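You operate a simulated robot arm through the tools that you are given. There is no shell and no other tool. Be economical: measure what you need, move in short steps, check, and stop when the job is done.

The job below is to be done with a simulated robot arm. You get a single attempt, and the scene is never put back.

Task
Park the arm: up, back over the coil and pinned.
Fine: shut the guide lever first; wind the arm up before you swing it.

The check looks at the end state, three seconds after you hand in, the way a careful person would. Anything else that was tipped, shoved, dropped, spilled or broken makes it a failure.

Robot
A 5-joint arm with a two-finger parallel gripper on a trunk, on a base that drives. Base frame: it is fixed to the floor where the robot stands at the start and does not move with it; the origin is under the middle of the robot, x ahead of it, y to its left, z up. Units: m, rad, N and s.
It reaches about 1.134 m from its shoulder. Its first joint turns from -2.601 to 2.601 rad. Places, roughly: black post [1, -1, 1.4]; brake wheel [1.1, -0.9, 1]; crank [0.9, -1, 1.2]; guide lever [0.8, 0, 1.4]; lower guide knob [0.8, -0.2, 1.4]; post pin [0.9, -0.9, 0.9]; upper guide knob [0.8, -0.2, 1.5]. Payload 1.57 kg.
Tool frame: the origin (TCP) lies between the finger pads and is the grasp point; the fingertips stand 0.03 m ahead of it; z points along the fingers, y is the line along which they close. The gripper opens to 0.11 m. The fingers are 0.024 m wide and 0.012 m thick; the gripper's body (0.048 by 0.112 m) begins 0.078 m behind the TCP.
Orientation is that of the tool frame in the base frame, as [roll, pitch, yaw] about the fixed x, y, z axes, in that order (R = Rz(yaw) Ry(pitch) Rx(roll)). With the fingers straight down and closing along the base's y, the tool's x points along the base's -x, its y along +y and its z along -z.

Tools
- The arm moves only by the tool send_rows. Its argument "series" is a list that holds one entry, the list of rows, each a list of 6 numbers: the shift along the base's x, y, z in units of 40 mm (1.0 is 40 mm), then the turn, a rotation vector about the base's x, y, z in units of 4 degrees (1.0 is 4 degrees). In form: [[[dx, dy, dz, wx, wy, wz], ...]]. A call has 1 to 12 rows; each row shifts and turns the commanded pose from where the row before left it. "grip" is the gripper command, from -1 (fully open) to 1 (shut), values between in proportion, set as the call begins (left out, the last holds). A call with a number of a shift or a turn outside -1 to 1 is refused whole. Each row takes 0.2 s and may step no farther than 0.05 m and 0.15 rad from the row before; otherwise, or with a gripper value out of range, the whole call is refused. Where a pose cannot be reached the arm comes as near as it can. A force on the tool above 90 N (or 10 N above the force at the start of the call, whichever is more), or a blocked arm, ends the call early, and 0.2 s more pass. The fingers move at their own pace (about 0.153 m/s each) and stop on an object; they squeeze with about 24 N. The grip force told is the motor's: it shows also when the fingers shut on nothing. Time passes only in rows, and 0.2 s behind the last, so rows that do not move let the fingers close. It gives the time, the measured TCP pose, the force on the tool (base axes), the opening and the grip force at its end, in the units of the frame above (readings bear some noise), with the torque about the TCP (base axes, N m) and any sound that the robot's microphone picked up.
- Cameras (640 x 400 px; columns grow to the right, rows downward): "scene" is now at [0.0433, 0.1628, 1.7335]; the picture's right is [-0.13, -0.99, 0.00], its down [-0.55, 0.07, -0.83] and it looks along [0.82, -0.11, -0.56] (base axes); focal length 282 px, centre (320, 200). "wrist" rides on the gripper at [0.07, 0.016, -0.141] in the tool frame; the picture's right is [-0.23, 0.97, 0.00], its down [-0.85, -0.20, -0.48] and it looks along [-0.47, -0.11, 0.88] (tool axes); focal length 222 px, centre (320, 200). There is no depth. A picture from a camera that has moved, and an enlarged one, comes with that camera's place and axes in the base frame and with its lens.
- snapshot(camera): a new picture of that camera. The clock stands still meanwhile.
- move_column(by): slides the trunk up (or, below 0, down) by that many m; the arm and the scene camera ride with it, the base frame stays. It gives what a move gives, with no picture.
- steer(legs): drives the robot by 1 to 6 legs, each [ahead, turn to the left] in m and rad, along the robot's own axes; the way and the turn of a leg run together, so that a leg with both is an arc; at most 1.5 m and 3.142 rad a leg. The arm and the cameras ride along, it lands a little off, and it stops where it bumps. It gives what a move gives.
- pan_tilt(pan, tilt): turns the head with the scene camera to pan (to the left, within 2.705 rad either way) and tilt (down, from -0.506 to 1.204), counted from straight ahead of the robot. It gives what a move gives.
- close_up(camera, box): a new picture of the part [left, top, right, bottom] of that camera's present view, enlarged. The clock stands still meanwhile.
- close_job(): hands the job in; it is judged then, once.

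Work in short steps. Places have to be worked out from the pictures, the camera data and where the tool is seen: move nearer, look again, correct. Check each grasp and each placing, and mend what went wrong. You have 120 turns and 98 pictures in all, those below and enlarged ones among them. Open the gripper and draw the arm clear of the work before you hand the job in, unless the task says otherwise; then end with one line.

The tools are called after "Emit:" by a JSON object that holds its "api" and its "payload". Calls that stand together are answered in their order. send_rows: Moves the arm, as the interface text tells. Its arguments: {"type":"object","properties":{"series":{"type":"array"},"grip":{"type":"number"}},"required":["series"]} The other tools are called the same way: move_column (by) slides the trunk up or down; steer (legs) drives the base; pan_tilt (pan, tilt) turns the head that bears the scene camera; snapshot (camera) takes a picture; close_up (camera, box) takes an enlarged picture of a part of a camera's view; close_job () hands the job in.

At the start:

```text
time: 0.0
tool_pos: [0.7753, 0.2633, 1.0006]
tcp_rot: [-3.141, 0.0, -3.133]
wrist_force: [0.6, 0.0, -0.3]
wrist_torque: [-0.03, 0.02, 0.02]
width: 0.11
grip_force: 0.0
trunk travel left (down, up): [-0.733, 0.237]
robot x, y, heading: [-0.0001, 0.0092, -0.005]
head pan, tilt: [-0.131, 0.592]
```

scene: 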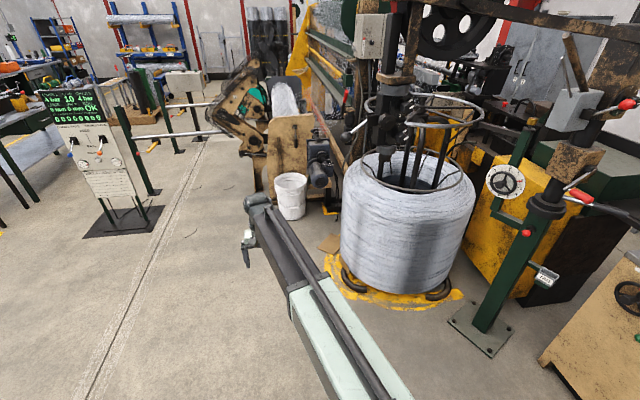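
wrist: 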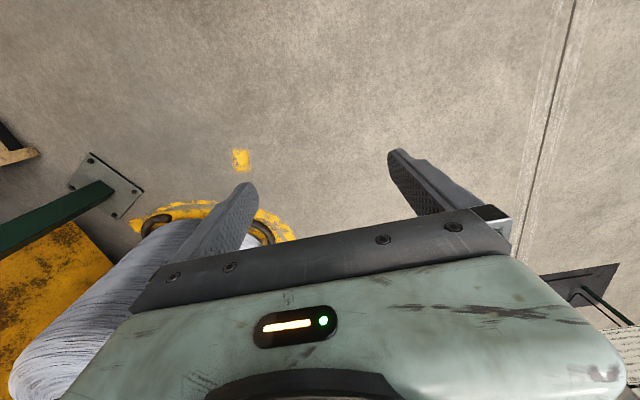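

The scene shows a green post with brake wheel and red-handled crank at right. I'll turn the head to the post and look.

Emit:
{"api": "pan_tilt", "payload": {"pan": -0.75, "tilt": 0.4}}

Emit:
{"api": "snapshot", "payload": {"camera": "scene"}}

Emit:
{"api": "close_up", "payload": {"camera": "scene", "box": [320, 80, 520, 205]}}

```text
time: 1.0
tool_pos: [0.7749, 0.2639, 0.9992]
tcp_rot: [3.141, -0.001, -3.133]
wrist_force: [-0.4, -0.3, 0.3]
wrist_torque: [-0.01, -0.02, 0.05]
width: 0.11
grip_force: 0.1
trunk travel left (down, up): [-0.733, 0.237]
robot x, y, heading: [-0.0019, 0.0063, -0.002]
head pan, tilt: [-0.75, 0.4]
```

```text
95 pictures are left
camera scene: at [0.0232, 0.1114, 1.751], right [-0.68, -0.73, 0.0], down [-0.28, 0.27, -0.92], along [0.67, -0.63, -0.39], focal length 282 px, centre (320, 200)
```

scene: 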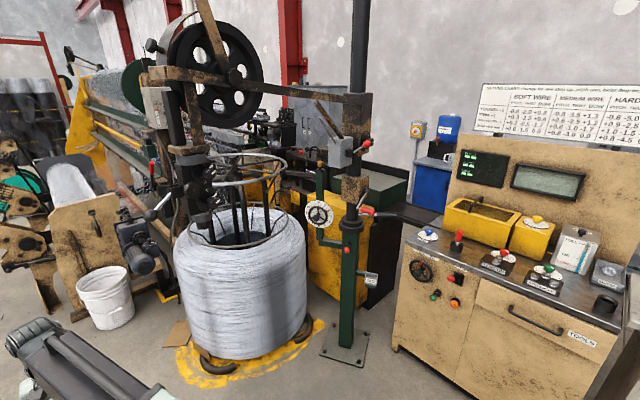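

```text
3.20 times, centred on (420, 142) of scene
camera zoom: at [0.0232, 0.1114, 1.751], right [-0.68, -0.73, 0.0], down [-0.28, 0.27, -0.92], along [0.67, -0.63, -0.39], focal length 904 px, centre (0, 384)
```

zoom: 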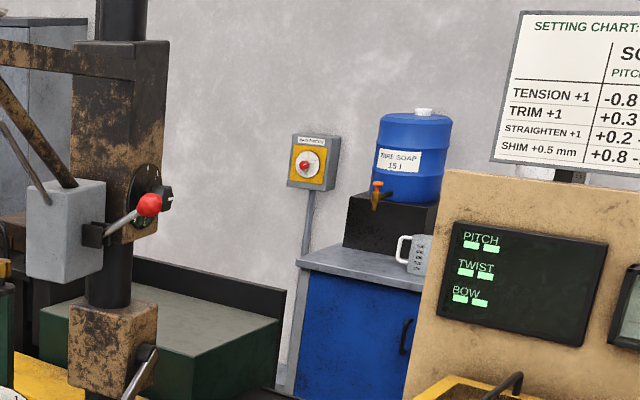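

The arm is a beam carried on a black post in the green column. I'll zoom on the parts: post, arm end with guides, and labels.

Emit:
{"api": "close_up", "payload": {"camera": "scene", "box": [290, 80, 410, 155]}}

Emit:
{"api": "close_up", "payload": {"camera": "scene", "box": [290, 170, 418, 250]}}

Emit:
{"api": "close_up", "payload": {"camera": "scene", "box": [130, 120, 290, 220]}}

Emit:
{"api": "close_up", "payload": {"camera": "scene", "box": [120, 0, 312, 120]}}

Emit:
{"api": "close_up", "payload": {"camera": "scene", "box": [330, 240, 410, 290]}}

```text
5.33 times, centred on (350, 118) of scene
camera zoom: at [0.0232, 0.1114, 1.751], right [-0.68, -0.73, 0.0], down [-0.28, 0.27, -0.92], along [0.67, -0.63, -0.39], focal length 1506 px, centre (160, 640)
```

zoom: 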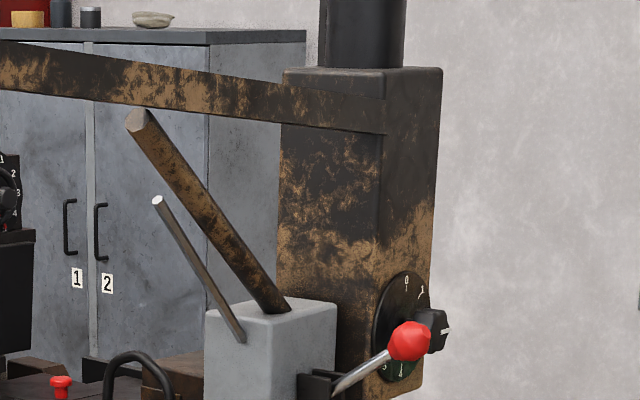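

```text
5.00 times, centred on (354, 210) of scene
camera zoom: at [0.0232, 0.1114, 1.751], right [-0.68, -0.73, 0.0], down [-0.28, 0.27, -0.92], along [0.67, -0.63, -0.39], focal length 1412 px, centre (150, 150)
```

zoom: 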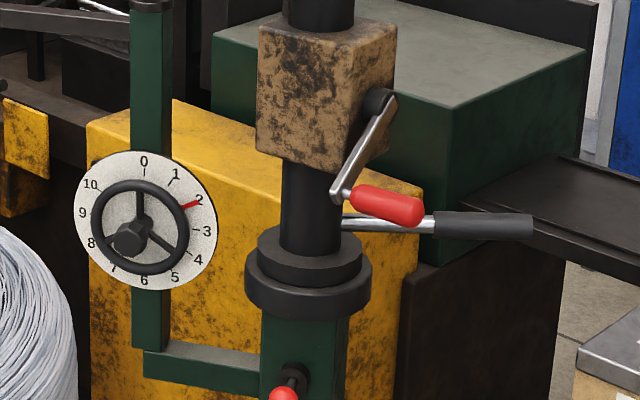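

```text
4.00 times, centred on (210, 170) of scene
camera zoom: at [0.0232, 0.1114, 1.751], right [-0.68, -0.73, 0.0], down [-0.28, 0.27, -0.92], along [0.67, -0.63, -0.39], focal length 1130 px, centre (760, 320)
```

zoom: 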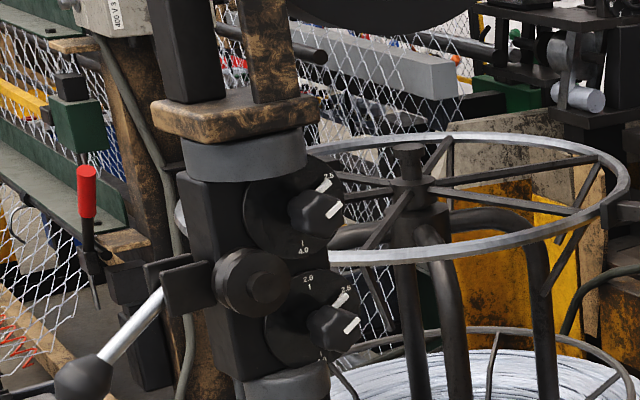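

```text
3.33 times, centred on (216, 60) of scene
camera zoom: at [0.0232, 0.1114, 1.751], right [-0.68, -0.73, 0.0], down [-0.28, 0.27, -0.92], along [0.67, -0.63, -0.39], focal length 941 px, centre (667, 667)
```

zoom: 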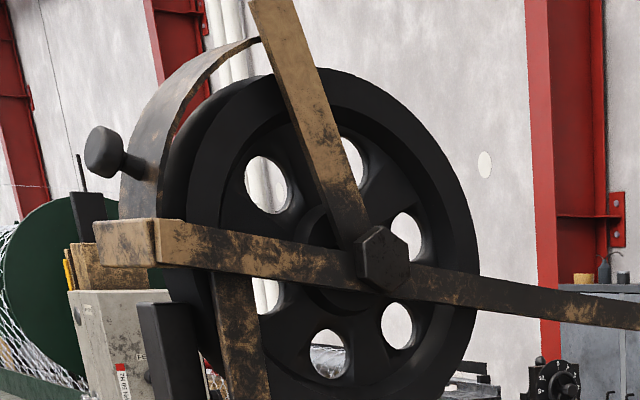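

```text
8.00 times, centred on (370, 265) of scene
camera zoom: at [0.0232, 0.1114, 1.751], right [-0.68, -0.73, 0.0], down [-0.28, 0.27, -0.92], along [0.67, -0.63, -0.39], focal length 2259 px, centre (-80, -320)
```

zoom: 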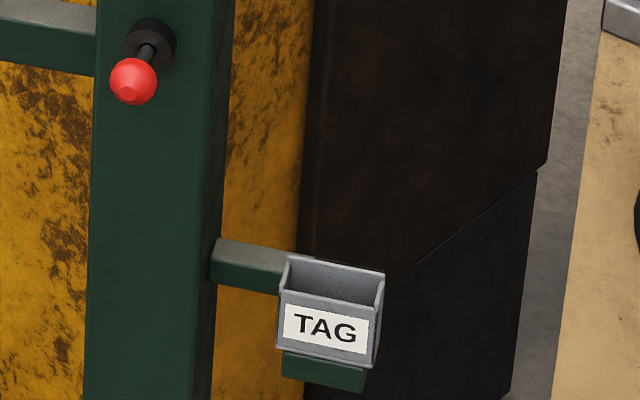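

The guide head hangs from the arm end around (0.8,-0.1,1.4) with a black-knobbed lever. I'll look straight at it.

Emit:
{"api": "pan_tilt", "payload": {"pan": -0.25, "tilt": 0.3}}

Emit:
{"api": "snapshot", "payload": {"camera": "scene"}}

Emit:
{"api": "close_up", "payload": {"camera": "scene", "box": [260, 140, 420, 240]}}

```text
time: 1.9
tool_pos: [0.7747, 0.2637, 0.9995]
tcp_rot: [-3.142, 0.0, -3.133]
wrist_force: [0.0, 0.0, -0.9]
wrist_torque: [-0.01, -0.02, -0.01]
width: 0.1101
grip_force: 0.2
trunk travel left (down, up): [-0.733, 0.237]
robot x, y, heading: [0.002, 0.006, -0.001]
head pan, tilt: [-0.25, 0.3]
```

```text
88 pictures are left
camera scene: at [0.0459, 0.1513, 1.7602], right [-0.25, -0.97, 0.0], down [-0.29, 0.07, -0.96], along [0.93, -0.24, -0.3], focal length 282 px, centre (320, 200)
```

scene: 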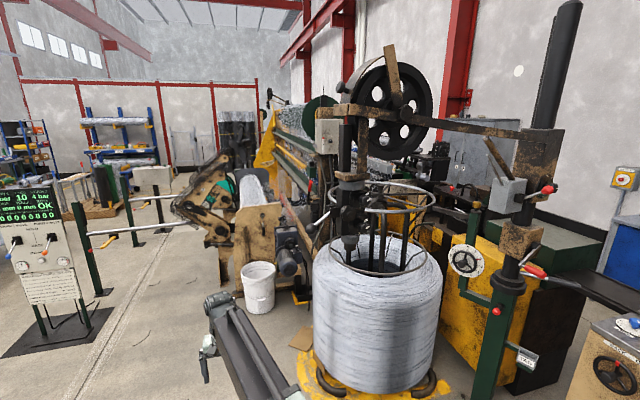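

```text
4.00 times, centred on (340, 190) of scene
camera zoom: at [0.0459, 0.1513, 1.7602], right [-0.25, -0.97, 0.0], down [-0.29, 0.07, -0.96], along [0.93, -0.24, -0.3], focal length 1130 px, centre (240, 240)
```

zoom: 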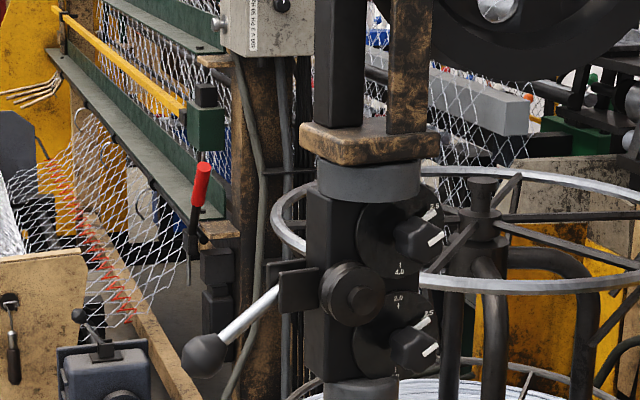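

I'll tilt the tool to horizontal while backing off and rising, to get a wrist view of the guide and lever.

Emit:
{"api": "send_rows", "payload": {"series": [[[-0.4, 0, 0.5, 0, -1, 0], [-0.4, 0, 0.5, 0, -1, 0], [-0.4, 0, 0.5, 0, -1, 0], [-0.4, 0, 0.5, 0, -1, 0], [-0.4, 0, 0.5, 0, -1, 0], [-0.4, 0, 0.5, 0, -1, 0], [-0.4, 0, 0.5, 0, -1, 0], [-0.4, 0, 0.5, 0, -1, 0], [-0.4, 0, 0.5, 0, -1, 0], [-0.4, 0, 0.5, 0, -1, 0], [-0.4, 0, 0.5, 0, -1, 0], [-0.4, 0, 0.5, 0, -1, 0]]]}}

Emit:
{"api": "snapshot", "payload": {"camera": "wrist"}}

```text
time: 4.5
tool_pos: [0.6538, 0.3108, 1.0784]
tcp_rot: [-3.132, 0.835, -3.128]
wrist_force: [-0.5, 0.7, 0.9]
wrist_torque: [-0.02, 0.0, -0.02]
width: 0.1099
grip_force: 0.0
out of reach, approached as far as the arm can: row 1, 2, 3, 4, 5, 6, 7, 8, 9, 10, 11, 12
trunk travel left (down, up): [-0.733, 0.237]
robot x, y, heading: [0.0058, 0.0043, -0.004]
head pan, tilt: [-0.25, 0.3]
```

```text
86 pictures are left
camera wrist: at [0.502, 0.3261, 1.1208], right [0.15, 0.98, 0.16], down [0.22, -0.19, 0.96], along [0.96, -0.11, -0.24], focal length 222 px, centre (320, 200)
```

wrist: 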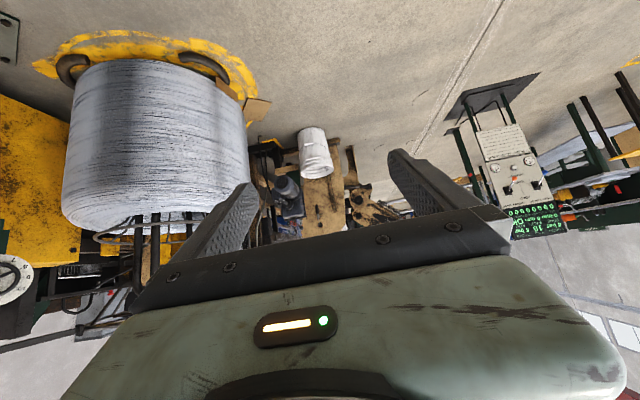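

The tool was tilted off its radial plane, so it lagged. I'll look at where the arm is.

Emit:
{"api": "pan_tilt", "payload": {"pan": 0.2, "tilt": 0.9}}

Emit:
{"api": "snapshot", "payload": {"camera": "scene"}}

```text
time: 5.5
tool_pos: [0.6532, 0.3093, 1.078]
tcp_rot: [-3.131, 0.835, -3.13]
wrist_force: [-0.7, -0.4, 0.3]
wrist_torque: [-0.01, -0.03, 0.03]
width: 0.11
grip_force: 0.0
trunk travel left (down, up): [-0.733, 0.237]
robot x, y, heading: [0.0031, 0.0101, -0.001]
head pan, tilt: [0.201, 0.901]
```

```text
85 pictures are left
camera scene: at [0.0294, 0.1895, 1.708], right [0.2, -0.98, 0.0], down [-0.77, -0.15, -0.62], along [0.61, 0.12, -0.78], focal length 282 px, centre (320, 200)
```

scene: 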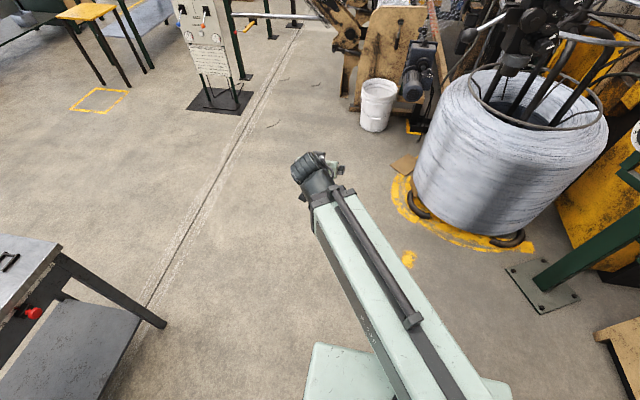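

I'll test the plane rule: yaw the tool to the left by about 24° while holding position.

Emit:
{"api": "send_rows", "payload": {"series": [[[0, 0, 0, 0, 0, 1], [0, 0, 0, 0, 0, 1], [0, 0, 0, 0, 0, 1], [0, 0, 0, 0, 0, 1], [0, 0, 0, 0, 0, 1], [0, 0, 0, 0, 0, 1]]]}}

```text
time: 6.9
tool_pos: [0.6735, 0.3238, 1.0784]
tcp_rot: [-3.132, 0.835, -2.707]
wrist_force: [-0.6, -0.6, -0.8]
wrist_torque: [-0.01, 0.03, -0.04]
width: 0.1098
grip_force: 0.1
out of reach, approached as far as the arm can: row 1, 2, 3, 4, 6
trunk travel left (down, up): [-0.733, 0.237]
robot x, y, heading: [-0.0007, 0.0076, -0.002]
head pan, tilt: [0.201, 0.901]
```

The rule holds (plane through the origin). Now tilt up in the proper radial plane while rising.

Emit:
{"api": "send_rows", "payload": {"series": [[[-0.2, -0.1, 0.8, 0.42, -0.9, 0], [-0.2, -0.1, 0.8, 0.42, -0.9, 0], [-0.2, -0.1, 0.8, 0.42, -0.9, 0], [-0.2, -0.1, 0.8, 0.42, -0.9, 0], [-0.2, -0.1, 0.8, 0.42, -0.9, 0], [-0.2, -0.1, 0.8, 0.42, -0.9, 0], [-0.2, -0.1, 0.8, 0.42, -0.9, 0], [-0.2, -0.1, 0.8, 0.42, -0.9, 0], [-0.2, -0.1, 0.8, 0.42, -0.9, 0], [-0.2, -0.1, 0.8, 0.42, -0.9, 0]]]}}

```text
time: 9.1
tool_pos: [0.7285, 0.3533, 1.2301]
tcp_rot: [3.038, 1.536, -2.82]
wrist_force: [0.1, -0.8, 0.5]
wrist_torque: [-0.01, 0.01, 0.0]
width: 0.1098
grip_force: 0.1
out of reach, approached as far as the arm can: row 1, 2, 3, 4, 5, 6, 7, 8, 9, 10
trunk travel left (down, up): [-0.733, 0.237]
robot x, y, heading: [-0.0006, 0.0056, -0.002]
head pan, tilt: [0.201, 0.901]
```

The tool is now horizontal at r≈0.81, z≈1.23. I'll raise the trunk, and look behind the robot before driving back.

Emit:
{"api": "move_column", "payload": {"by": 0.18}}

Emit:
{"api": "pan_tilt", "payload": {"pan": -2.7, "tilt": 0.6}}

Emit:
{"api": "snapshot", "payload": {"camera": "scene"}}

```text
time: 11.1
tool_pos: [0.7286, 0.3537, 1.4098]
tcp_rot: [3.044, 1.534, -2.814]
wrist_force: [0.1, -0.1, 0.0]
wrist_torque: [0.0, -0.02, 0.0]
width: 0.1098
grip_force: 0.2
trunk travel left (down, up): [-0.913, 0.057]
robot x, y, heading: [-0.0038, 0.0108, -0.003]
head pan, tilt: [0.201, 0.901]
```

```text
time: 13.7
tool_pos: [0.7276, 0.3533, 1.4095]
tcp_rot: [3.048, 1.534, -2.812]
wrist_force: [0.8, 0.3, -0.5]
wrist_torque: [-0.03, -0.01, 0.0]
width: 0.1102
grip_force: 0.0
trunk travel left (down, up): [-0.913, 0.057]
robot x, y, heading: [0.0025, 0.0048, -0.001]
head pan, tilt: [-2.7, 0.6]
```

```text
84 pictures are left
camera scene: at [-0.1245, 0.1368, 1.9128], right [-0.43, 0.9, 0.0], down [0.51, 0.24, -0.83], along [-0.75, -0.35, -0.56], focal length 282 px, centre (320, 200)
```

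scene: 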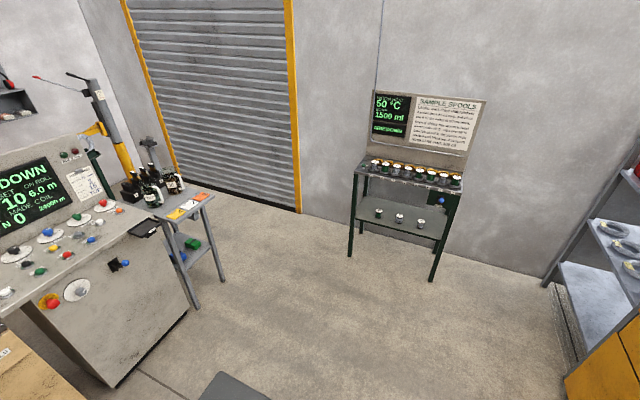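

Behind is clear for about a metre. Drive back 0.25 m and look at the guide again.

Emit:
{"api": "steer", "payload": {"legs": [[-0.25, 0]]}}

Emit:
{"api": "pan_tilt", "payload": {"pan": -0.2, "tilt": 0.35}}

Emit:
{"api": "snapshot", "payload": {"camera": "scene"}}

Emit:
{"api": "snapshot", "payload": {"camera": "wrist"}}

```text
time: 15.5
tool_pos: [0.477, 0.3548, 1.4093]
tcp_rot: [3.052, 1.536, -2.808]
wrist_force: [-0.2, 0.1, -0.2]
wrist_torque: [-0.01, -0.02, -0.03]
width: 0.1098
grip_force: 0.0
trunk travel left (down, up): [-0.913, 0.057]
robot x, y, heading: [-0.2504, 0.0091, 0.002]
head pan, tilt: [-2.7, 0.6]
```

```text
time: 17.8
tool_pos: [0.4778, 0.3532, 1.4102]
tcp_rot: [3.044, 1.535, -2.813]
wrist_force: [-0.3, -1.0, -0.3]
wrist_torque: [0.02, -0.01, -0.01]
width: 0.11
grip_force: 0.2
trunk travel left (down, up): [-0.913, 0.057]
robot x, y, heading: [-0.2497, 0.0078, -0.002]
head pan, tilt: [-0.201, 0.351]
```

```text
83 pictures are left
camera scene: at [-0.2029, 0.1561, 1.9355], right [-0.2, -0.98, 0.0], down [-0.34, 0.07, -0.94], along [0.92, -0.19, -0.34], focal length 282 px, centre (320, 200)
```

scene: 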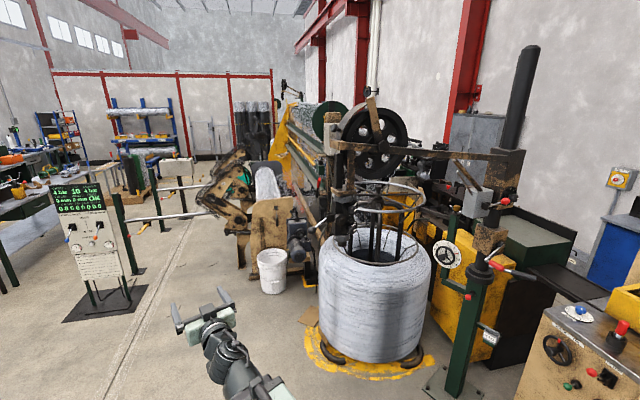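

```text
82 pictures are left
camera wrist: at [0.34, 0.3109, 1.3444], right [-0.39, 0.89, 0.23], down [-0.32, -0.37, 0.87], along [0.86, 0.27, 0.43], focal length 222 px, centre (320, 200)
```

wrist: 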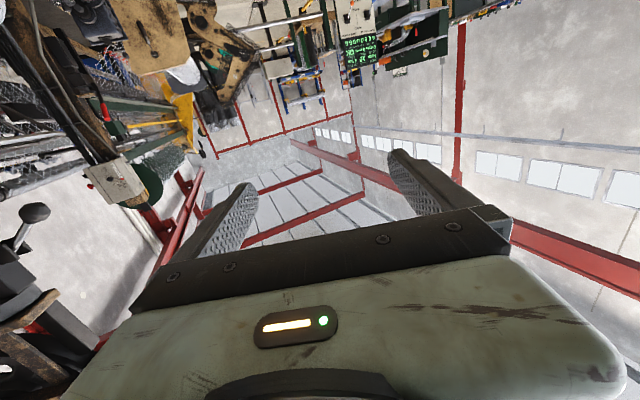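

Zooming on the guide lever and the other parts for triangulation.

Emit:
{"api": "close_up", "payload": {"camera": "scene", "box": [280, 165, 408, 245]}}

Emit:
{"api": "close_up", "payload": {"camera": "scene", "box": [430, 150, 558, 230]}}

Emit:
{"api": "close_up", "payload": {"camera": "scene", "box": [420, 225, 548, 305]}}

```text
5.00 times, centred on (344, 205) of scene
camera zoom: at [-0.2029, 0.1561, 1.9355], right [-0.2, -0.98, 0.0], down [-0.34, 0.07, -0.94], along [0.92, -0.19, -0.34], focal length 1412 px, centre (200, 175)
```

zoom: 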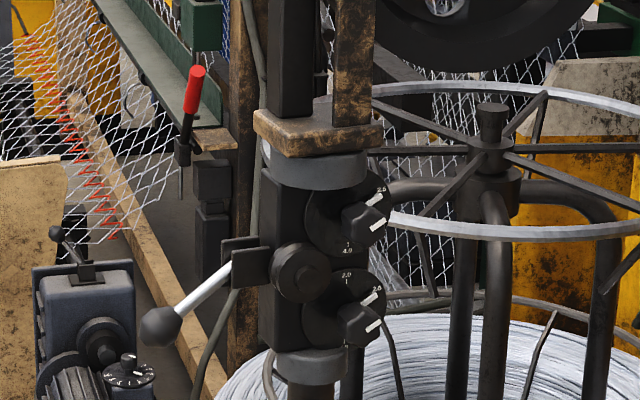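

```text
5.00 times, centred on (494, 190) of scene
camera zoom: at [-0.2029, 0.1561, 1.9355], right [-0.2, -0.98, 0.0], down [-0.34, 0.07, -0.94], along [0.92, -0.19, -0.34], focal length 1412 px, centre (-550, 250)
```

zoom: 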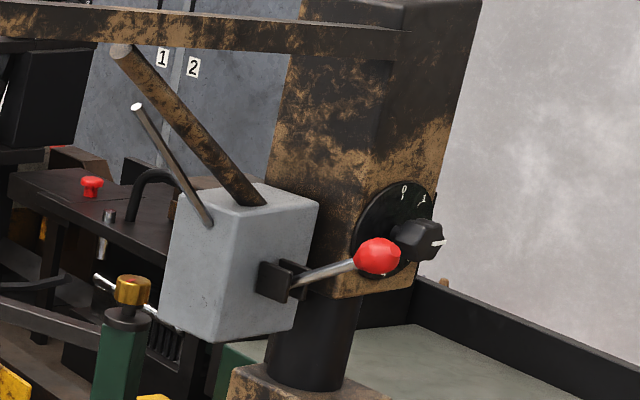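

```text
5.00 times, centred on (484, 265) of scene
camera zoom: at [-0.2029, 0.1561, 1.9355], right [-0.2, -0.98, 0.0], down [-0.34, 0.07, -0.94], along [0.92, -0.19, -0.34], focal length 1412 px, centre (-500, -125)
```

zoom: 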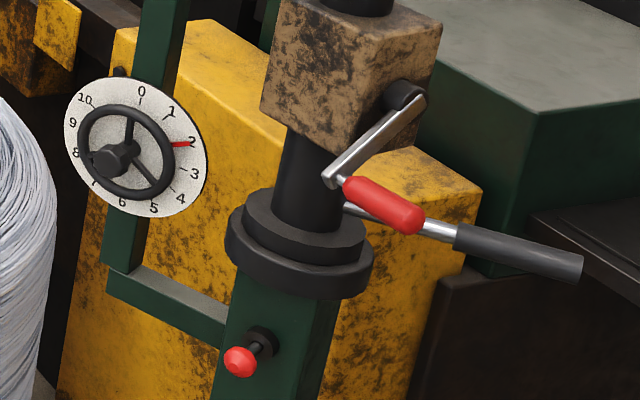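

I need to see the lever bracket's hinge; zoom tight.

Emit:
{"api": "close_up", "payload": {"camera": "scene", "box": [304, 200, 352, 240]}}

Emit:
{"api": "close_up", "payload": {"camera": "wrist", "box": [0, 180, 160, 300]}}

```text
10.00 times, centred on (328, 220) of scene
camera zoom: at [-0.2029, 0.1561, 1.9355], right [-0.2, -0.98, 0.0], down [-0.34, 0.07, -0.94], along [0.92, -0.19, -0.34], focal length 2824 px, centre (240, 0)
```

zoom: 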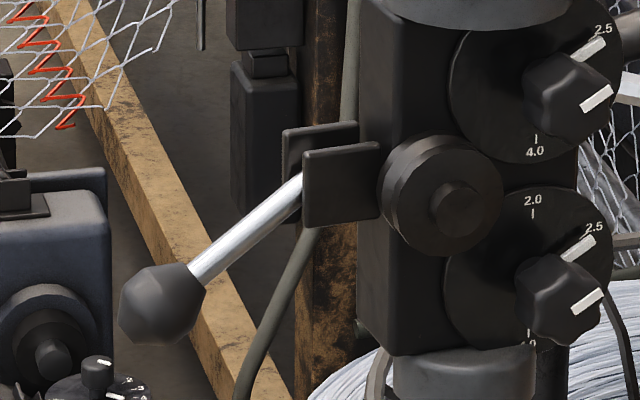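

```text
3.33 times, centred on (80, 240) of wrist
camera zoom: at [0.34, 0.3109, 1.3444], right [-0.39, 0.89, 0.23], down [-0.32, -0.37, 0.87], along [0.86, 0.27, 0.43], focal length 740 px, centre (1120, 67)
```

zoom: 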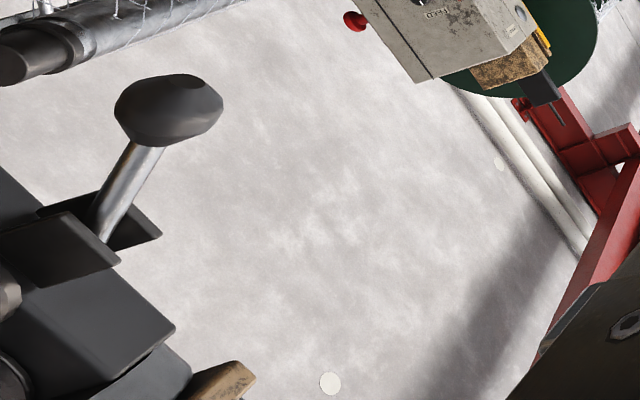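

The lever sits in a clevis hinged about x, so it swings in the y–z plane; its knob is near (0.83,-0.02,1.42), pointing left and down. I'll shut the fingers and swing the arm round to be ahead and below it.

Emit:
{"api": "send_rows", "payload": {"series": [[[0.382, -0.861, -0.15, 0, 0, -0.67], [0.342, -0.878, -0.15, 0, 0, -0.67], [0.3, -0.893, -0.15, 0, 0, -0.67], [0.258, -0.906, -0.15, 0, 0, -0.67], [0.216, -0.917, -0.15, 0, 0, -0.67], [0.173, -0.926, -0.15, 0, 0, -0.67], [0.129, -0.933, -0.15, 0, 0, -0.67], [0.085, -0.938, -0.15, 0, 0, -0.67], [0.041, -0.941, -0.15, 0, 0, -0.67], [0, -0.942, -0.15, 0, 0, -0.67]]], "grip": 1}}

Emit:
{"api": "snapshot", "payload": {"camera": "scene"}}

Emit:
{"api": "snapshot", "payload": {"camera": "wrist"}}

```text
time: 19.9
tool_pos: [0.5616, -0.0105, 1.4092]
tcp_rot: [3.051, 1.534, 3.006]
wrist_force: [-0.5, -0.1, -0.1]
wrist_torque: [0.01, 0.02, 0.03]
width: 0.0
grip_force: 21.0
out of reach, approached as far as the arm can: row 1, 2, 3, 4, 5, 6, 7, 8, 9, 10
trunk travel left (down, up): [-0.913, 0.057]
robot x, y, heading: [-0.2482, 0.0061, -0.0]
head pan, tilt: [-0.201, 0.351]
```

```text
76 pictures are left
camera scene: at [-0.2029, 0.1557, 1.9356], right [-0.2, -0.98, 0.0], down [-0.34, 0.07, -0.94], along [0.92, -0.19, -0.34], focal length 282 px, centre (320, 200)
```

scene: 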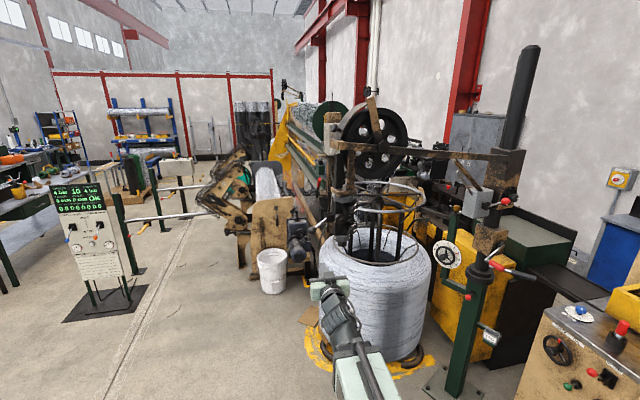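

```text
75 pictures are left
camera wrist: at [0.4189, 0.0136, 1.3442], right [0.05, 0.97, 0.23], down [-0.45, -0.18, 0.87], along [0.89, -0.15, 0.43], focal length 222 px, centre (320, 200)
```

wrist: 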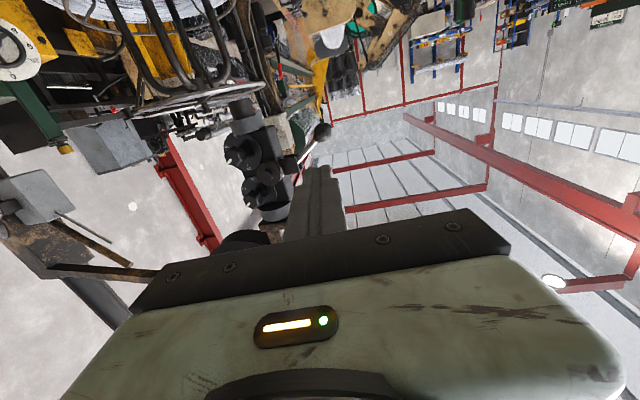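

The wrist view puts the knob at about (0.83,-0.02,1.41). Lower the trunk 60 mm so the closed fingers pass below the knob, then drive forward.

Emit:
{"api": "move_column", "payload": {"by": -0.07}}

Emit:
{"api": "steer", "payload": {"legs": [[0.2, 0]]}}

Emit:
{"api": "snapshot", "payload": {"camera": "wrist"}}

```text
time: 21.0
tool_pos: [0.5629, -0.0094, 1.3394]
tcp_rot: [3.048, 1.533, 3.008]
wrist_force: [0.7, -0.3, -0.1]
wrist_torque: [0.01, -0.01, 0.0]
width: 0.0001
grip_force: 21.5
trunk travel left (down, up): [-0.843, 0.127]
robot x, y, heading: [-0.2493, 0.0118, 0.003]
head pan, tilt: [-0.201, 0.351]
```

```text
time: 22.6
tool_pos: [0.7661, -0.0103, 1.3388]
tcp_rot: [3.05, 1.531, 3.01]
wrist_force: [0.2, 0.0, 0.3]
wrist_torque: [0.03, -0.03, -0.04]
width: 0.0001
grip_force: 21.6
trunk travel left (down, up): [-0.843, 0.127]
robot x, y, heading: [-0.0438, 0.0066, -0.003]
head pan, tilt: [-0.201, 0.351]
```

```text
74 pictures are left
camera wrist: at [0.6228, 0.0142, 1.2739], right [0.05, 0.97, 0.23], down [-0.45, -0.18, 0.87], along [0.89, -0.15, 0.43], focal length 222 px, centre (320, 200)
```

wrist: 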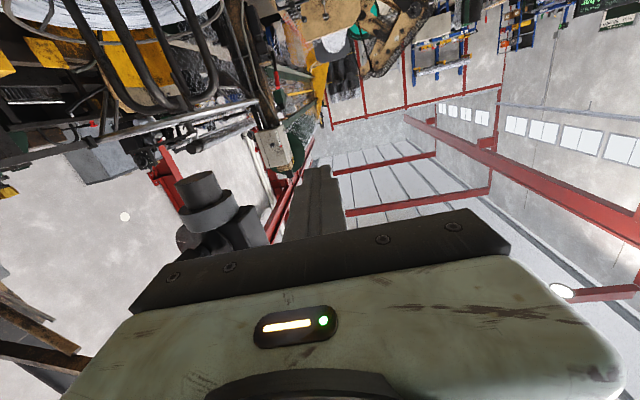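

Now extend 65 mm so the fingers are beneath the knob, then check.

Emit:
{"api": "send_rows", "payload": {"series": [[[0.8, -0.1, 0, 0, 0, 0], [0.8, -0.1, 0, 0, 0, 0]]]}}

Emit:
{"api": "close_up", "payload": {"camera": "scene", "box": [260, 160, 420, 260]}}

```text
time: 23.2
tool_pos: [0.8311, -0.0149, 1.3386]
tcp_rot: [3.06, 1.532, 3.017]
wrist_force: [0.7, 0.3, 0.7]
wrist_torque: [0.04, 0.01, -0.03]
width: 0.0
grip_force: 21.6
trunk travel left (down, up): [-0.843, 0.127]
robot x, y, heading: [-0.0469, 0.004, -0.002]
head pan, tilt: [-0.201, 0.351]
```

```text
4.00 times, centred on (340, 210) of scene
camera zoom: at [0.001, 0.156, 1.8655], right [-0.2, -0.98, 0.0], down [-0.34, 0.07, -0.94], along [0.92, -0.19, -0.34], focal length 1130 px, centre (240, 160)
```

zoom: 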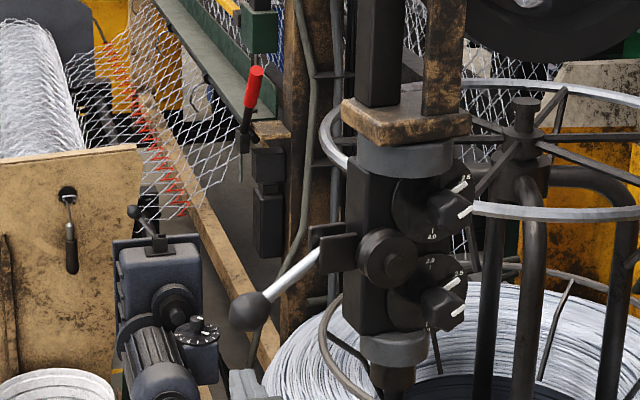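

Fingers are ~75 mm below the knob as projected. Raise in small steps and watch the force.

Emit:
{"api": "send_rows", "payload": {"series": [[[0, -0.2, 0.5, 0, 0, 0], [0, 0, 0.5, 0, 0, 0], [0, 0, 0.25, 0, 0, 0], [0, 0, 0.25, 0, 0, 0], [0, 0, 0.25, 0, 0, 0], [0, 0, 0, 0, 0, 0]]]}}

Emit:
{"api": "close_up", "payload": {"camera": "scene", "box": [260, 160, 420, 260]}}

```text
time: 24.6
tool_pos: [0.829, -0.0243, 1.3396]
tcp_rot: [3.047, 1.537, 3.003]
wrist_force: [0.6, -0.5, 0.1]
wrist_torque: [0.04, -0.01, -0.02]
width: 0.0001
grip_force: 21.4
out of reach, approached as far as the arm can: row 1, 2, 3, 4, 5
trunk travel left (down, up): [-0.843, 0.127]
robot x, y, heading: [-0.0455, 0.0037, 0.003]
head pan, tilt: [-0.201, 0.351]
```

```text
4.00 times, centred on (340, 210) of scene
camera zoom: at [0.0004, 0.156, 1.8655], right [-0.2, -0.98, 0.0], down [-0.34, 0.07, -0.94], along [0.92, -0.19, -0.34], focal length 1130 px, centre (240, 160)
```

zoom: 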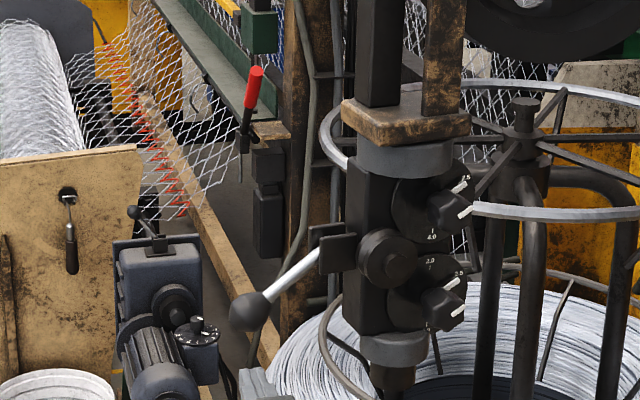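

The arm can't rise here with a level tool (joint limit), so I'll use the trunk for vertical moves.

Emit:
{"api": "move_column", "payload": {"by": 0.05}}

Emit:
{"api": "move_column", "payload": {"by": 0.015}}

Emit:
{"api": "close_up", "payload": {"camera": "scene", "box": [260, 160, 420, 260]}}

```text
time: 25.6
tool_pos: [0.8302, -0.0244, 1.3885]
tcp_rot: [3.054, 1.535, 3.01]
wrist_force: [-3.9, 1.6, -7.0]
wrist_torque: [-0.03, 0.0, 0.01]
width: 0.0
grip_force: 21.4
trunk travel left (down, up): [-0.893, 0.077]
robot x, y, heading: [-0.0462, 0.0042, 0.001]
head pan, tilt: [-0.201, 0.351]
```

```text
time: 26.2
tool_pos: [0.8311, -0.0242, 1.4048]
tcp_rot: [3.061, 1.536, 3.014]
wrist_force: [0.7, 5.0, -9.8]
wrist_torque: [-0.14, 0.03, 0.07]
width: 0.0
grip_force: 21.1
trunk travel left (down, up): [-0.908, 0.062]
robot x, y, heading: [-0.0447, 0.0094, -0.001]
head pan, tilt: [-0.201, 0.351]
```

```text
4.00 times, centred on (340, 210) of scene
camera zoom: at [0.0019, 0.1571, 1.9306], right [-0.2, -0.98, 0.0], down [-0.34, 0.07, -0.94], along [0.92, -0.19, -0.34], focal length 1130 px, centre (240, 160)
```

zoom: 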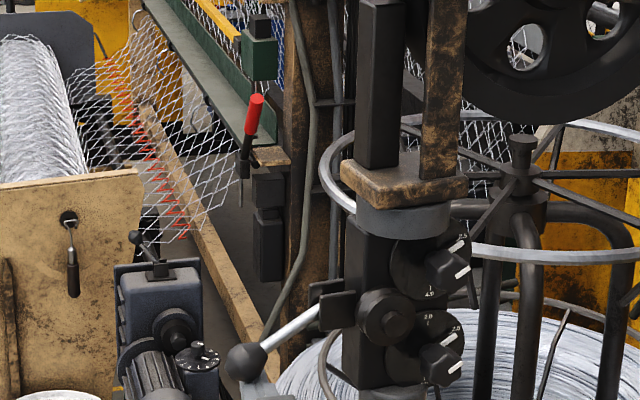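

Force is about 10 N upward; check whether the lever really moved.

Emit:
{"api": "close_up", "payload": {"camera": "scene", "box": [300, 230, 364, 270]}}

Emit:
{"api": "snapshot", "payload": {"camera": "wrist"}}

```text
10.00 times, centred on (332, 250) of scene
camera zoom: at [0.0019, 0.1571, 1.9306], right [-0.2, -0.98, 0.0], down [-0.34, 0.07, -0.94], along [0.92, -0.19, -0.34], focal length 2824 px, centre (200, -300)
```

zoom: 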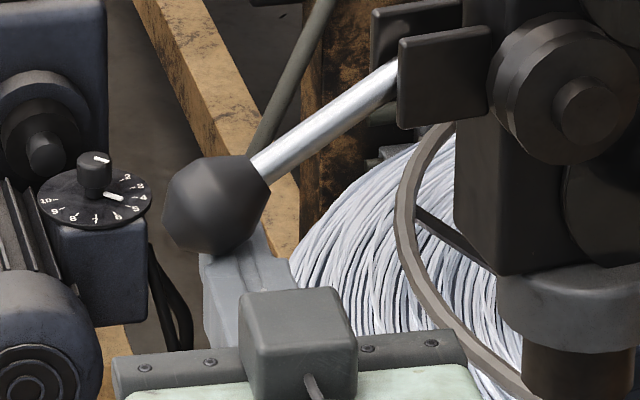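

```text
69 pictures are left
camera wrist: at [0.6884, -0.0018, 1.339], right [0.05, 0.97, 0.23], down [-0.46, -0.18, 0.87], along [0.89, -0.15, 0.43], focal length 222 px, centre (320, 200)
```

wrist: 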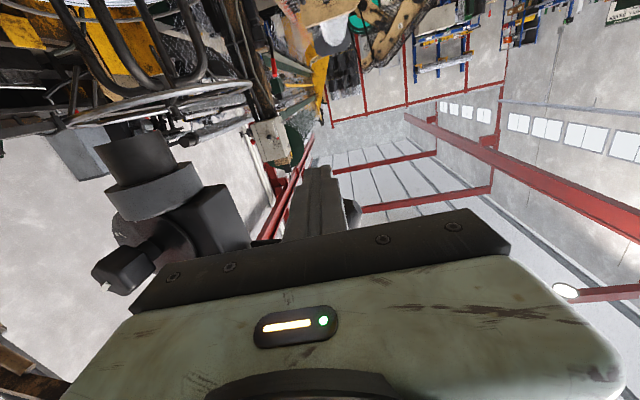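

The lever has risen a few degrees (image slope 45°→39°) at about 10 N, so up moves it. Continue up.

Emit:
{"api": "move_column", "payload": {"by": 0.03}}

Emit:
{"api": "close_up", "payload": {"camera": "scene", "box": [290, 220, 386, 280]}}

```text
time: 26.9
tool_pos: [0.8289, -0.0276, 1.4346]
tcp_rot: [3.006, 1.535, 2.962]
wrist_force: [-0.4, -5.6, -1.3]
wrist_torque: [0.06, 0.01, 0.02]
width: 0.0
grip_force: 21.6
trunk travel left (down, up): [-0.938, 0.032]
robot x, y, heading: [-0.0455, 0.0043, -0.003]
head pan, tilt: [-0.201, 0.351]
```

```text
6.67 times, centred on (338, 250) of scene
camera zoom: at [0.0003, 0.1544, 1.9609], right [-0.2, -0.98, 0.0], down [-0.34, 0.07, -0.94], along [0.92, -0.19, -0.34], focal length 1882 px, centre (200, -133)
```

zoom: 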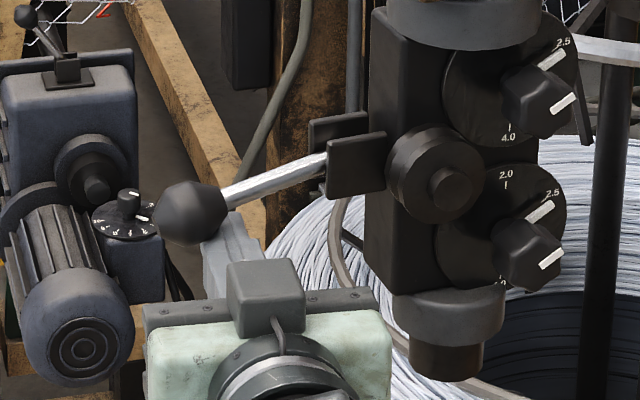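

Lever still rising; the finger has slipped to the inner side of the knob under the rod, which still pushes it. Continue up.

Emit:
{"api": "move_column", "payload": {"by": 0.03}}

Emit:
{"api": "close_up", "payload": {"camera": "scene", "box": [290, 220, 386, 280]}}

```text
time: 27.7
tool_pos: [0.8298, -0.0251, 1.4652]
tcp_rot: [3.046, 1.537, 3.004]
wrist_force: [0.3, 0.3, 0.3]
wrist_torque: [0.0, -0.01, 0.01]
width: 0.0
grip_force: 21.4
trunk travel left (down, up): [-0.968, 0.002]
robot x, y, heading: [-0.0458, 0.0082, -0.004]
head pan, tilt: [-0.201, 0.351]
```

```text
6.67 times, centred on (338, 250) of scene
camera zoom: at [0.0006, 0.1562, 1.9906], right [-0.2, -0.98, 0.0], down [-0.34, 0.07, -0.94], along [0.92, -0.19, -0.34], focal length 1882 px, centre (200, -133)
```

zoom: 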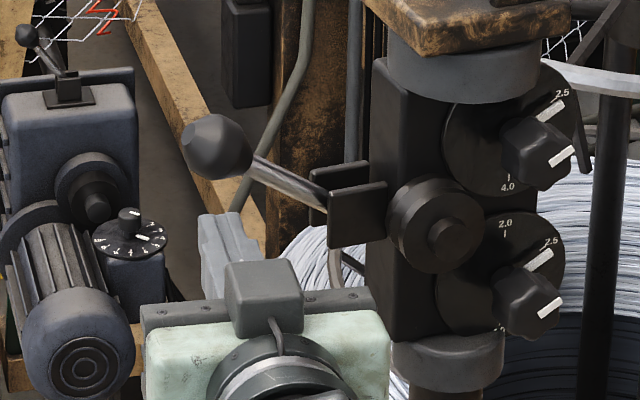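

The lever snapped over-centre to its upper stop (knob z 1.42→1.53) on its own, so it's shut. Next I back straight out, then turn left, reverse and turn right to place the robot facing the crank post without sweeping the arm over anything.

Emit:
{"api": "steer", "payload": {"legs": [[-0.2, 0], [0, 0.9], [-0.75, 0], [0, -1.2]]}}

Emit:
{"api": "pan_tilt", "payload": {"pan": -0.1, "tilt": 0.4}}

Emit:
{"api": "snapshot", "payload": {"camera": "scene"}}

```text
time: 30.2
tool_pos: [0.6146, 0.1562, 1.4643]
tcp_rot: [3.031, 1.533, -3.09]
wrist_force: [0.5, 0.0, 0.0]
wrist_torque: [0.02, 0.0, 0.02]
width: 0.0
grip_force: 21.2
trunk travel left (down, up): [-0.968, 0.002]
robot x, y, heading: [-0.2489, 0.0052, 0.16]
head pan, tilt: [-0.201, 0.351]
stopped in leg 2: the robot was blocked; the commanded pose is now the measured one
```

```text
time: 30.9
tool_pos: [0.6171, 0.1554, 1.4646]
tcp_rot: [3.036, 1.533, -3.086]
wrist_force: [0.5, -0.4, 0.5]
wrist_torque: [0.02, 0.03, 0.0]
width: 0.0
grip_force: 21.1
trunk travel left (down, up): [-0.968, 0.002]
robot x, y, heading: [-0.2449, 0.0034, 0.167]
head pan, tilt: [-0.099, 0.4]
```

```text
66 pictures are left
camera scene: at [-0.2274, 0.1696, 1.986], right [0.06, -1.0, 0.0], down [-0.39, -0.02, -0.92], along [0.92, 0.06, -0.39], focal length 282 px, centre (320, 200)
```

scene: 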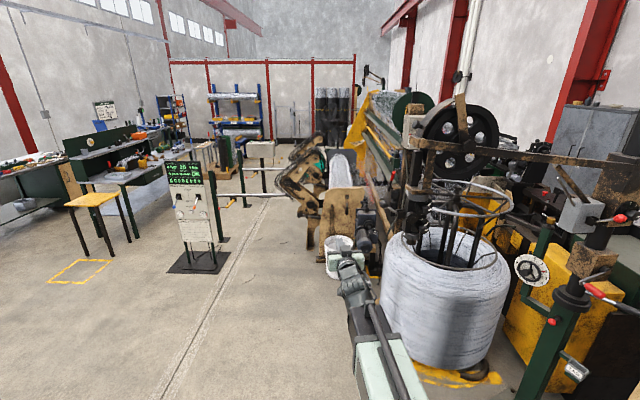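

Turning left was blocked. I'll look at what stands next to the robot.

Emit:
{"api": "pan_tilt", "payload": {"pan": 1.5, "tilt": 1.0}}

Emit:
{"api": "snapshot", "payload": {"camera": "scene"}}

Emit:
{"api": "pan_tilt", "payload": {"pan": -1.7, "tilt": 0.9}}

Emit:
{"api": "snapshot", "payload": {"camera": "scene"}}

```text
time: 32.6
tool_pos: [0.616, 0.1555, 1.4643]
tcp_rot: [3.029, 1.535, -3.093]
wrist_force: [0.8, -0.1, 0.3]
wrist_torque: [-0.02, -0.03, 0.0]
width: 0.0001
grip_force: 21.3
trunk travel left (down, up): [-0.968, 0.002]
robot x, y, heading: [-0.2495, 0.0035, 0.162]
head pan, tilt: [1.499, 1.0]
```

```text
65 pictures are left
camera scene: at [-0.3262, 0.2326, 1.9358], right [1.0, 0.09, 0.0], down [0.08, -0.84, -0.54], along [-0.05, 0.54, -0.84], focal length 282 px, centre (320, 200)
```

scene: 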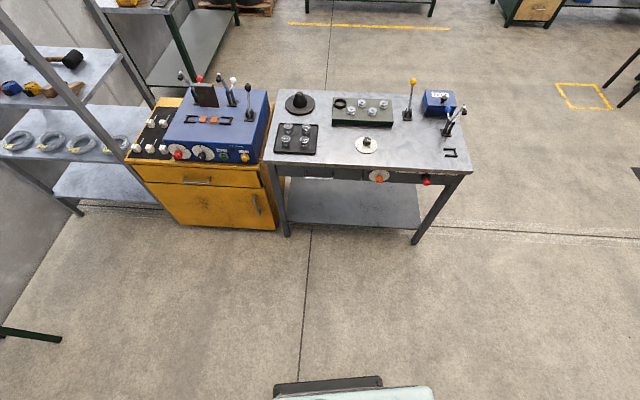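

```text
time: 35.3
tool_pos: [0.6154, 0.1554, 1.4644]
tcp_rot: [3.027, 1.534, -3.092]
wrist_force: [-0.7, 0.0, -0.5]
wrist_torque: [-0.01, -0.01, -0.01]
width: 0.0
grip_force: 21.4
trunk travel left (down, up): [-0.968, 0.002]
robot x, y, heading: [-0.2498, 0.0068, 0.164]
head pan, tilt: [-1.7, 0.901]
```

```text
64 pictures are left
camera scene: at [-0.3172, 0.0878, 1.943], right [-1.0, -0.03, 0.0], down [-0.03, 0.78, -0.62], along [0.02, -0.62, -0.78], focal length 282 px, centre (320, 200)
```

scene: 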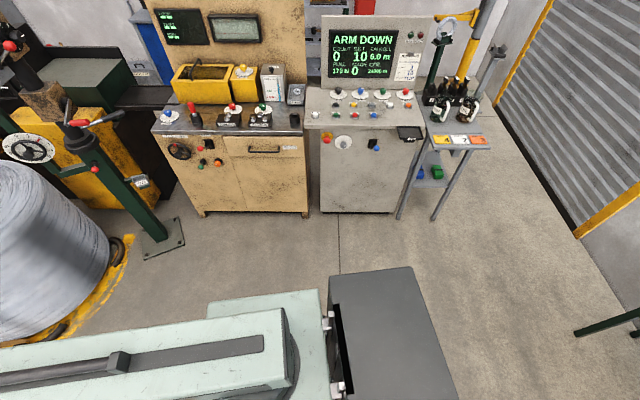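

Nothing is visible near the base; the console screen reads "ARM DOWN", a handy indicator. Try a small turn again.

Emit:
{"api": "steer", "payload": {"legs": [[0, 0.3]]}}

```text
time: 36.5
tool_pos: [0.5608, 0.3376, 1.4646]
tcp_rot: [3.014, 1.534, -2.888]
wrist_force: [0.2, 0.2, 0.2]
wrist_torque: [0.01, 0.0, 0.01]
width: 0.0003
grip_force: 20.8
trunk travel left (down, up): [-0.968, 0.002]
robot x, y, heading: [-0.2463, 0.004, 0.339]
head pan, tilt: [-1.7, 0.901]
stopped in leg 1: the robot was blocked; the commanded pose is now the measured one
```

It moves a little and then stops again. Try once more with a smaller leg split.

Emit:
{"api": "steer", "payload": {"legs": [[0, 0.12], [0, 0.12], [0, 0.12], [0, 0.12], [0, 0.12]]}}

Emit:
{"api": "pan_tilt", "payload": {"pan": 2.6, "tilt": 1.2}}

Emit:
{"api": "snapshot", "payload": {"camera": "scene"}}

```text
time: 38.2
tool_pos: [0.4562, 0.5235, 1.4646]
tcp_rot: [3.019, 1.534, -2.641]
wrist_force: [-0.1, -0.3, 0.8]
wrist_torque: [0.03, -0.01, -0.03]
width: 0.0
grip_force: 21.4
trunk travel left (down, up): [-0.968, 0.002]
robot x, y, heading: [-0.2484, -0.0014, 0.544]
head pan, tilt: [-1.7, 0.901]
stopped in leg 2: the robot was blocked; the commanded pose is now the measured one
```

```text
time: 41.7
tool_pos: [0.4565, 0.5222, 1.4646]
tcp_rot: [3.011, 1.534, -2.646]
wrist_force: [0.4, -0.5, 0.0]
wrist_torque: [-0.01, 0.0, -0.02]
width: 0.0001
grip_force: 20.9
trunk travel left (down, up): [-0.968, 0.002]
robot x, y, heading: [-0.2491, -0.0012, 0.544]
head pan, tilt: [2.601, 1.201]
```

```text
63 pictures are left
camera scene: at [-0.4295, 0.1184, 1.9232], right [0.0, 1.0, 0.0], down [0.93, 0.0, -0.36], along [-0.36, 0.0, -0.93], focal length 282 px, centre (320, 200)
```

scene: 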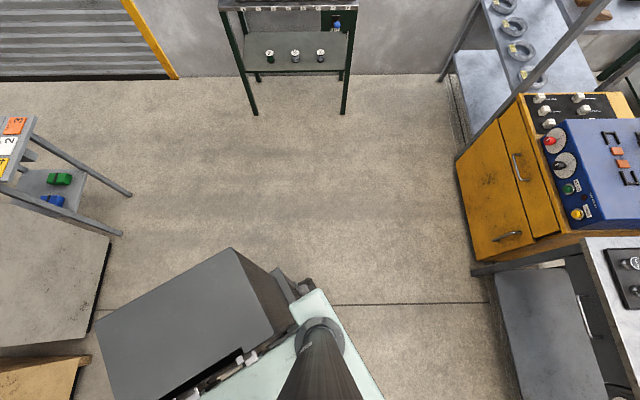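

I must be sure the rear of the base isn't pushing something; look right-rear.

Emit:
{"api": "pan_tilt", "payload": {"pan": -2.2, "tilt": 1.0}}

Emit:
{"api": "snapshot", "payload": {"camera": "scene"}}

```text
time: 45.5
tool_pos: [0.4554, 0.5225, 1.4636]
tcp_rot: [3.013, 1.535, -2.645]
wrist_force: [0.1, 1.1, 0.2]
wrist_torque: [0.01, 0.01, -0.03]
width: 0.0001
grip_force: 21.4
trunk travel left (down, up): [-0.968, 0.002]
robot x, y, heading: [-0.2487, 0.0006, 0.544]
head pan, tilt: [-2.201, 1.0]
```

```text
62 pictures are left
camera scene: at [-0.3795, 0.0491, 1.9358], right [-1.0, 0.09, 0.0], down [0.07, 0.84, -0.54], along [-0.05, -0.54, -0.84], focal length 282 px, centre (320, 200)
```

scene: 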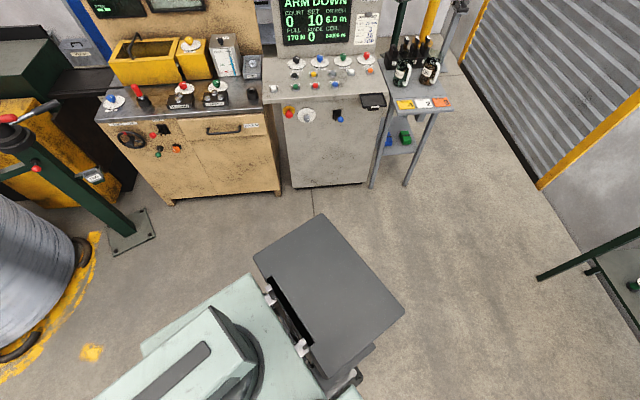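

The surroundings are clear by about 0.7 m; the stop seems to be the drive's own stall. Reverse along the present heading.

Emit:
{"api": "steer", "payload": {"legs": [[-0.6, 0]]}}

```text
time: 48.9
tool_pos: [-0.0572, 0.2091, 1.4641]
tcp_rot: [3.013, 1.534, -2.647]
wrist_force: [0.0, -0.1, 0.8]
wrist_torque: [0.0, 0.03, -0.01]
width: 0.0
grip_force: 22.1
trunk travel left (down, up): [-0.968, 0.002]
robot x, y, heading: [-0.7609, -0.3134, 0.542]
head pan, tilt: [-2.201, 1.0]
```

Reversing worked. Now turn right in place toward the post.

Emit:
{"api": "steer", "payload": {"legs": [[0, -0.4], [0, -0.4]]}}

Emit:
{"api": "pan_tilt", "payload": {"pan": -0.1, "tilt": 0.4}}

Emit:
{"api": "snapshot", "payload": {"camera": "scene"}}

```text
time: 50.3
tool_pos: [0.0643, -0.0235, 1.4636]
tcp_rot: [3.024, 1.534, -2.94]
wrist_force: [-1.2, 0.4, 0.2]
wrist_torque: [0.03, 0.0, 0.0]
width: 0.0
grip_force: 21.2
trunk travel left (down, up): [-0.968, 0.002]
robot x, y, heading: [-0.7656, -0.3095, 0.285]
head pan, tilt: [-2.201, 1.0]
stopped in leg 1: the robot was blocked; the commanded pose is now the measured one
```

```text
time: 52.3
tool_pos: [0.0645, -0.024, 1.4646]
tcp_rot: [3.031, 1.536, -2.935]
wrist_force: [-0.4, 0.2, -0.1]
wrist_torque: [-0.01, 0.0, -0.01]
width: 0.0
grip_force: 21.6
trunk travel left (down, up): [-0.968, 0.002]
robot x, y, heading: [-0.7696, -0.3137, 0.293]
head pan, tilt: [-0.099, 0.4]
```

```text
61 pictures are left
camera scene: at [-0.765, -0.1446, 1.986], right [0.19, -0.98, 0.0], down [-0.38, -0.07, -0.92], along [0.9, 0.18, -0.39], focal length 282 px, centre (320, 200)
```

scene: 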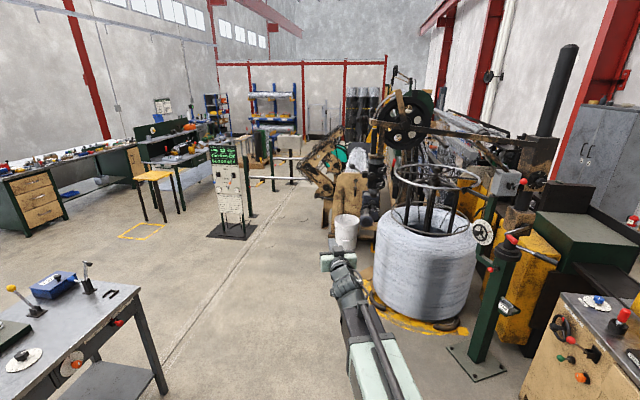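

The stop happens in open air, so it's the extended arm lagging in quick turns. I'll use gentle arcs instead.

Emit:
{"api": "steer", "payload": {"legs": [[0.3, -0.5]]}}

```text
time: 53.8
tool_pos: [0.3017, -0.2733, 1.4593]
tcp_rot: [3.049, 1.528, 3.047]
wrist_force: [1.3, -0.4, -0.3]
wrist_torque: [-0.01, -0.05, -0.05]
width: 0.0002
grip_force: 20.9
trunk travel left (down, up): [-0.968, 0.002]
robot x, y, heading: [-0.5779, -0.2805, 0.019]
head pan, tilt: [-0.099, 0.4]
stopped in leg 1: the robot was blocked; the commanded pose is now the measured one
```

Lower the trunk a bit and try again, to see if the height is what stalls the turn.

Emit:
{"api": "move_column", "payload": {"by": -0.12}}

Emit:
{"api": "steer", "payload": {"legs": [[0.1, -0.4]]}}

```text
time: 55.3
tool_pos: [0.2945, -0.2734, 1.3451]
tcp_rot: [3.037, 1.537, 3.034]
wrist_force: [-0.2, 0.0, -0.5]
wrist_torque: [0.0, 0.0, -0.03]
width: 0.0
grip_force: 21.1
trunk travel left (down, up): [-0.848, 0.122]
robot x, y, heading: [-0.5793, -0.282, 0.019]
head pan, tilt: [-0.099, 0.4]
```

```text
time: 56.7
tool_pos: [0.3286, -0.5248, 1.3456]
tcp_rot: [3.092, 1.537, 2.807]
wrist_force: [-0.1, -0.2, -0.1]
wrist_torque: [0.01, 0.02, -0.03]
width: 0.0
grip_force: 21.7
trunk travel left (down, up): [-0.848, 0.122]
robot x, y, heading: [-0.5095, -0.2848, -0.217]
head pan, tilt: [-0.099, 0.4]
stopped in leg 1: the robot was blocked; the commanded pose is now the measured one
```

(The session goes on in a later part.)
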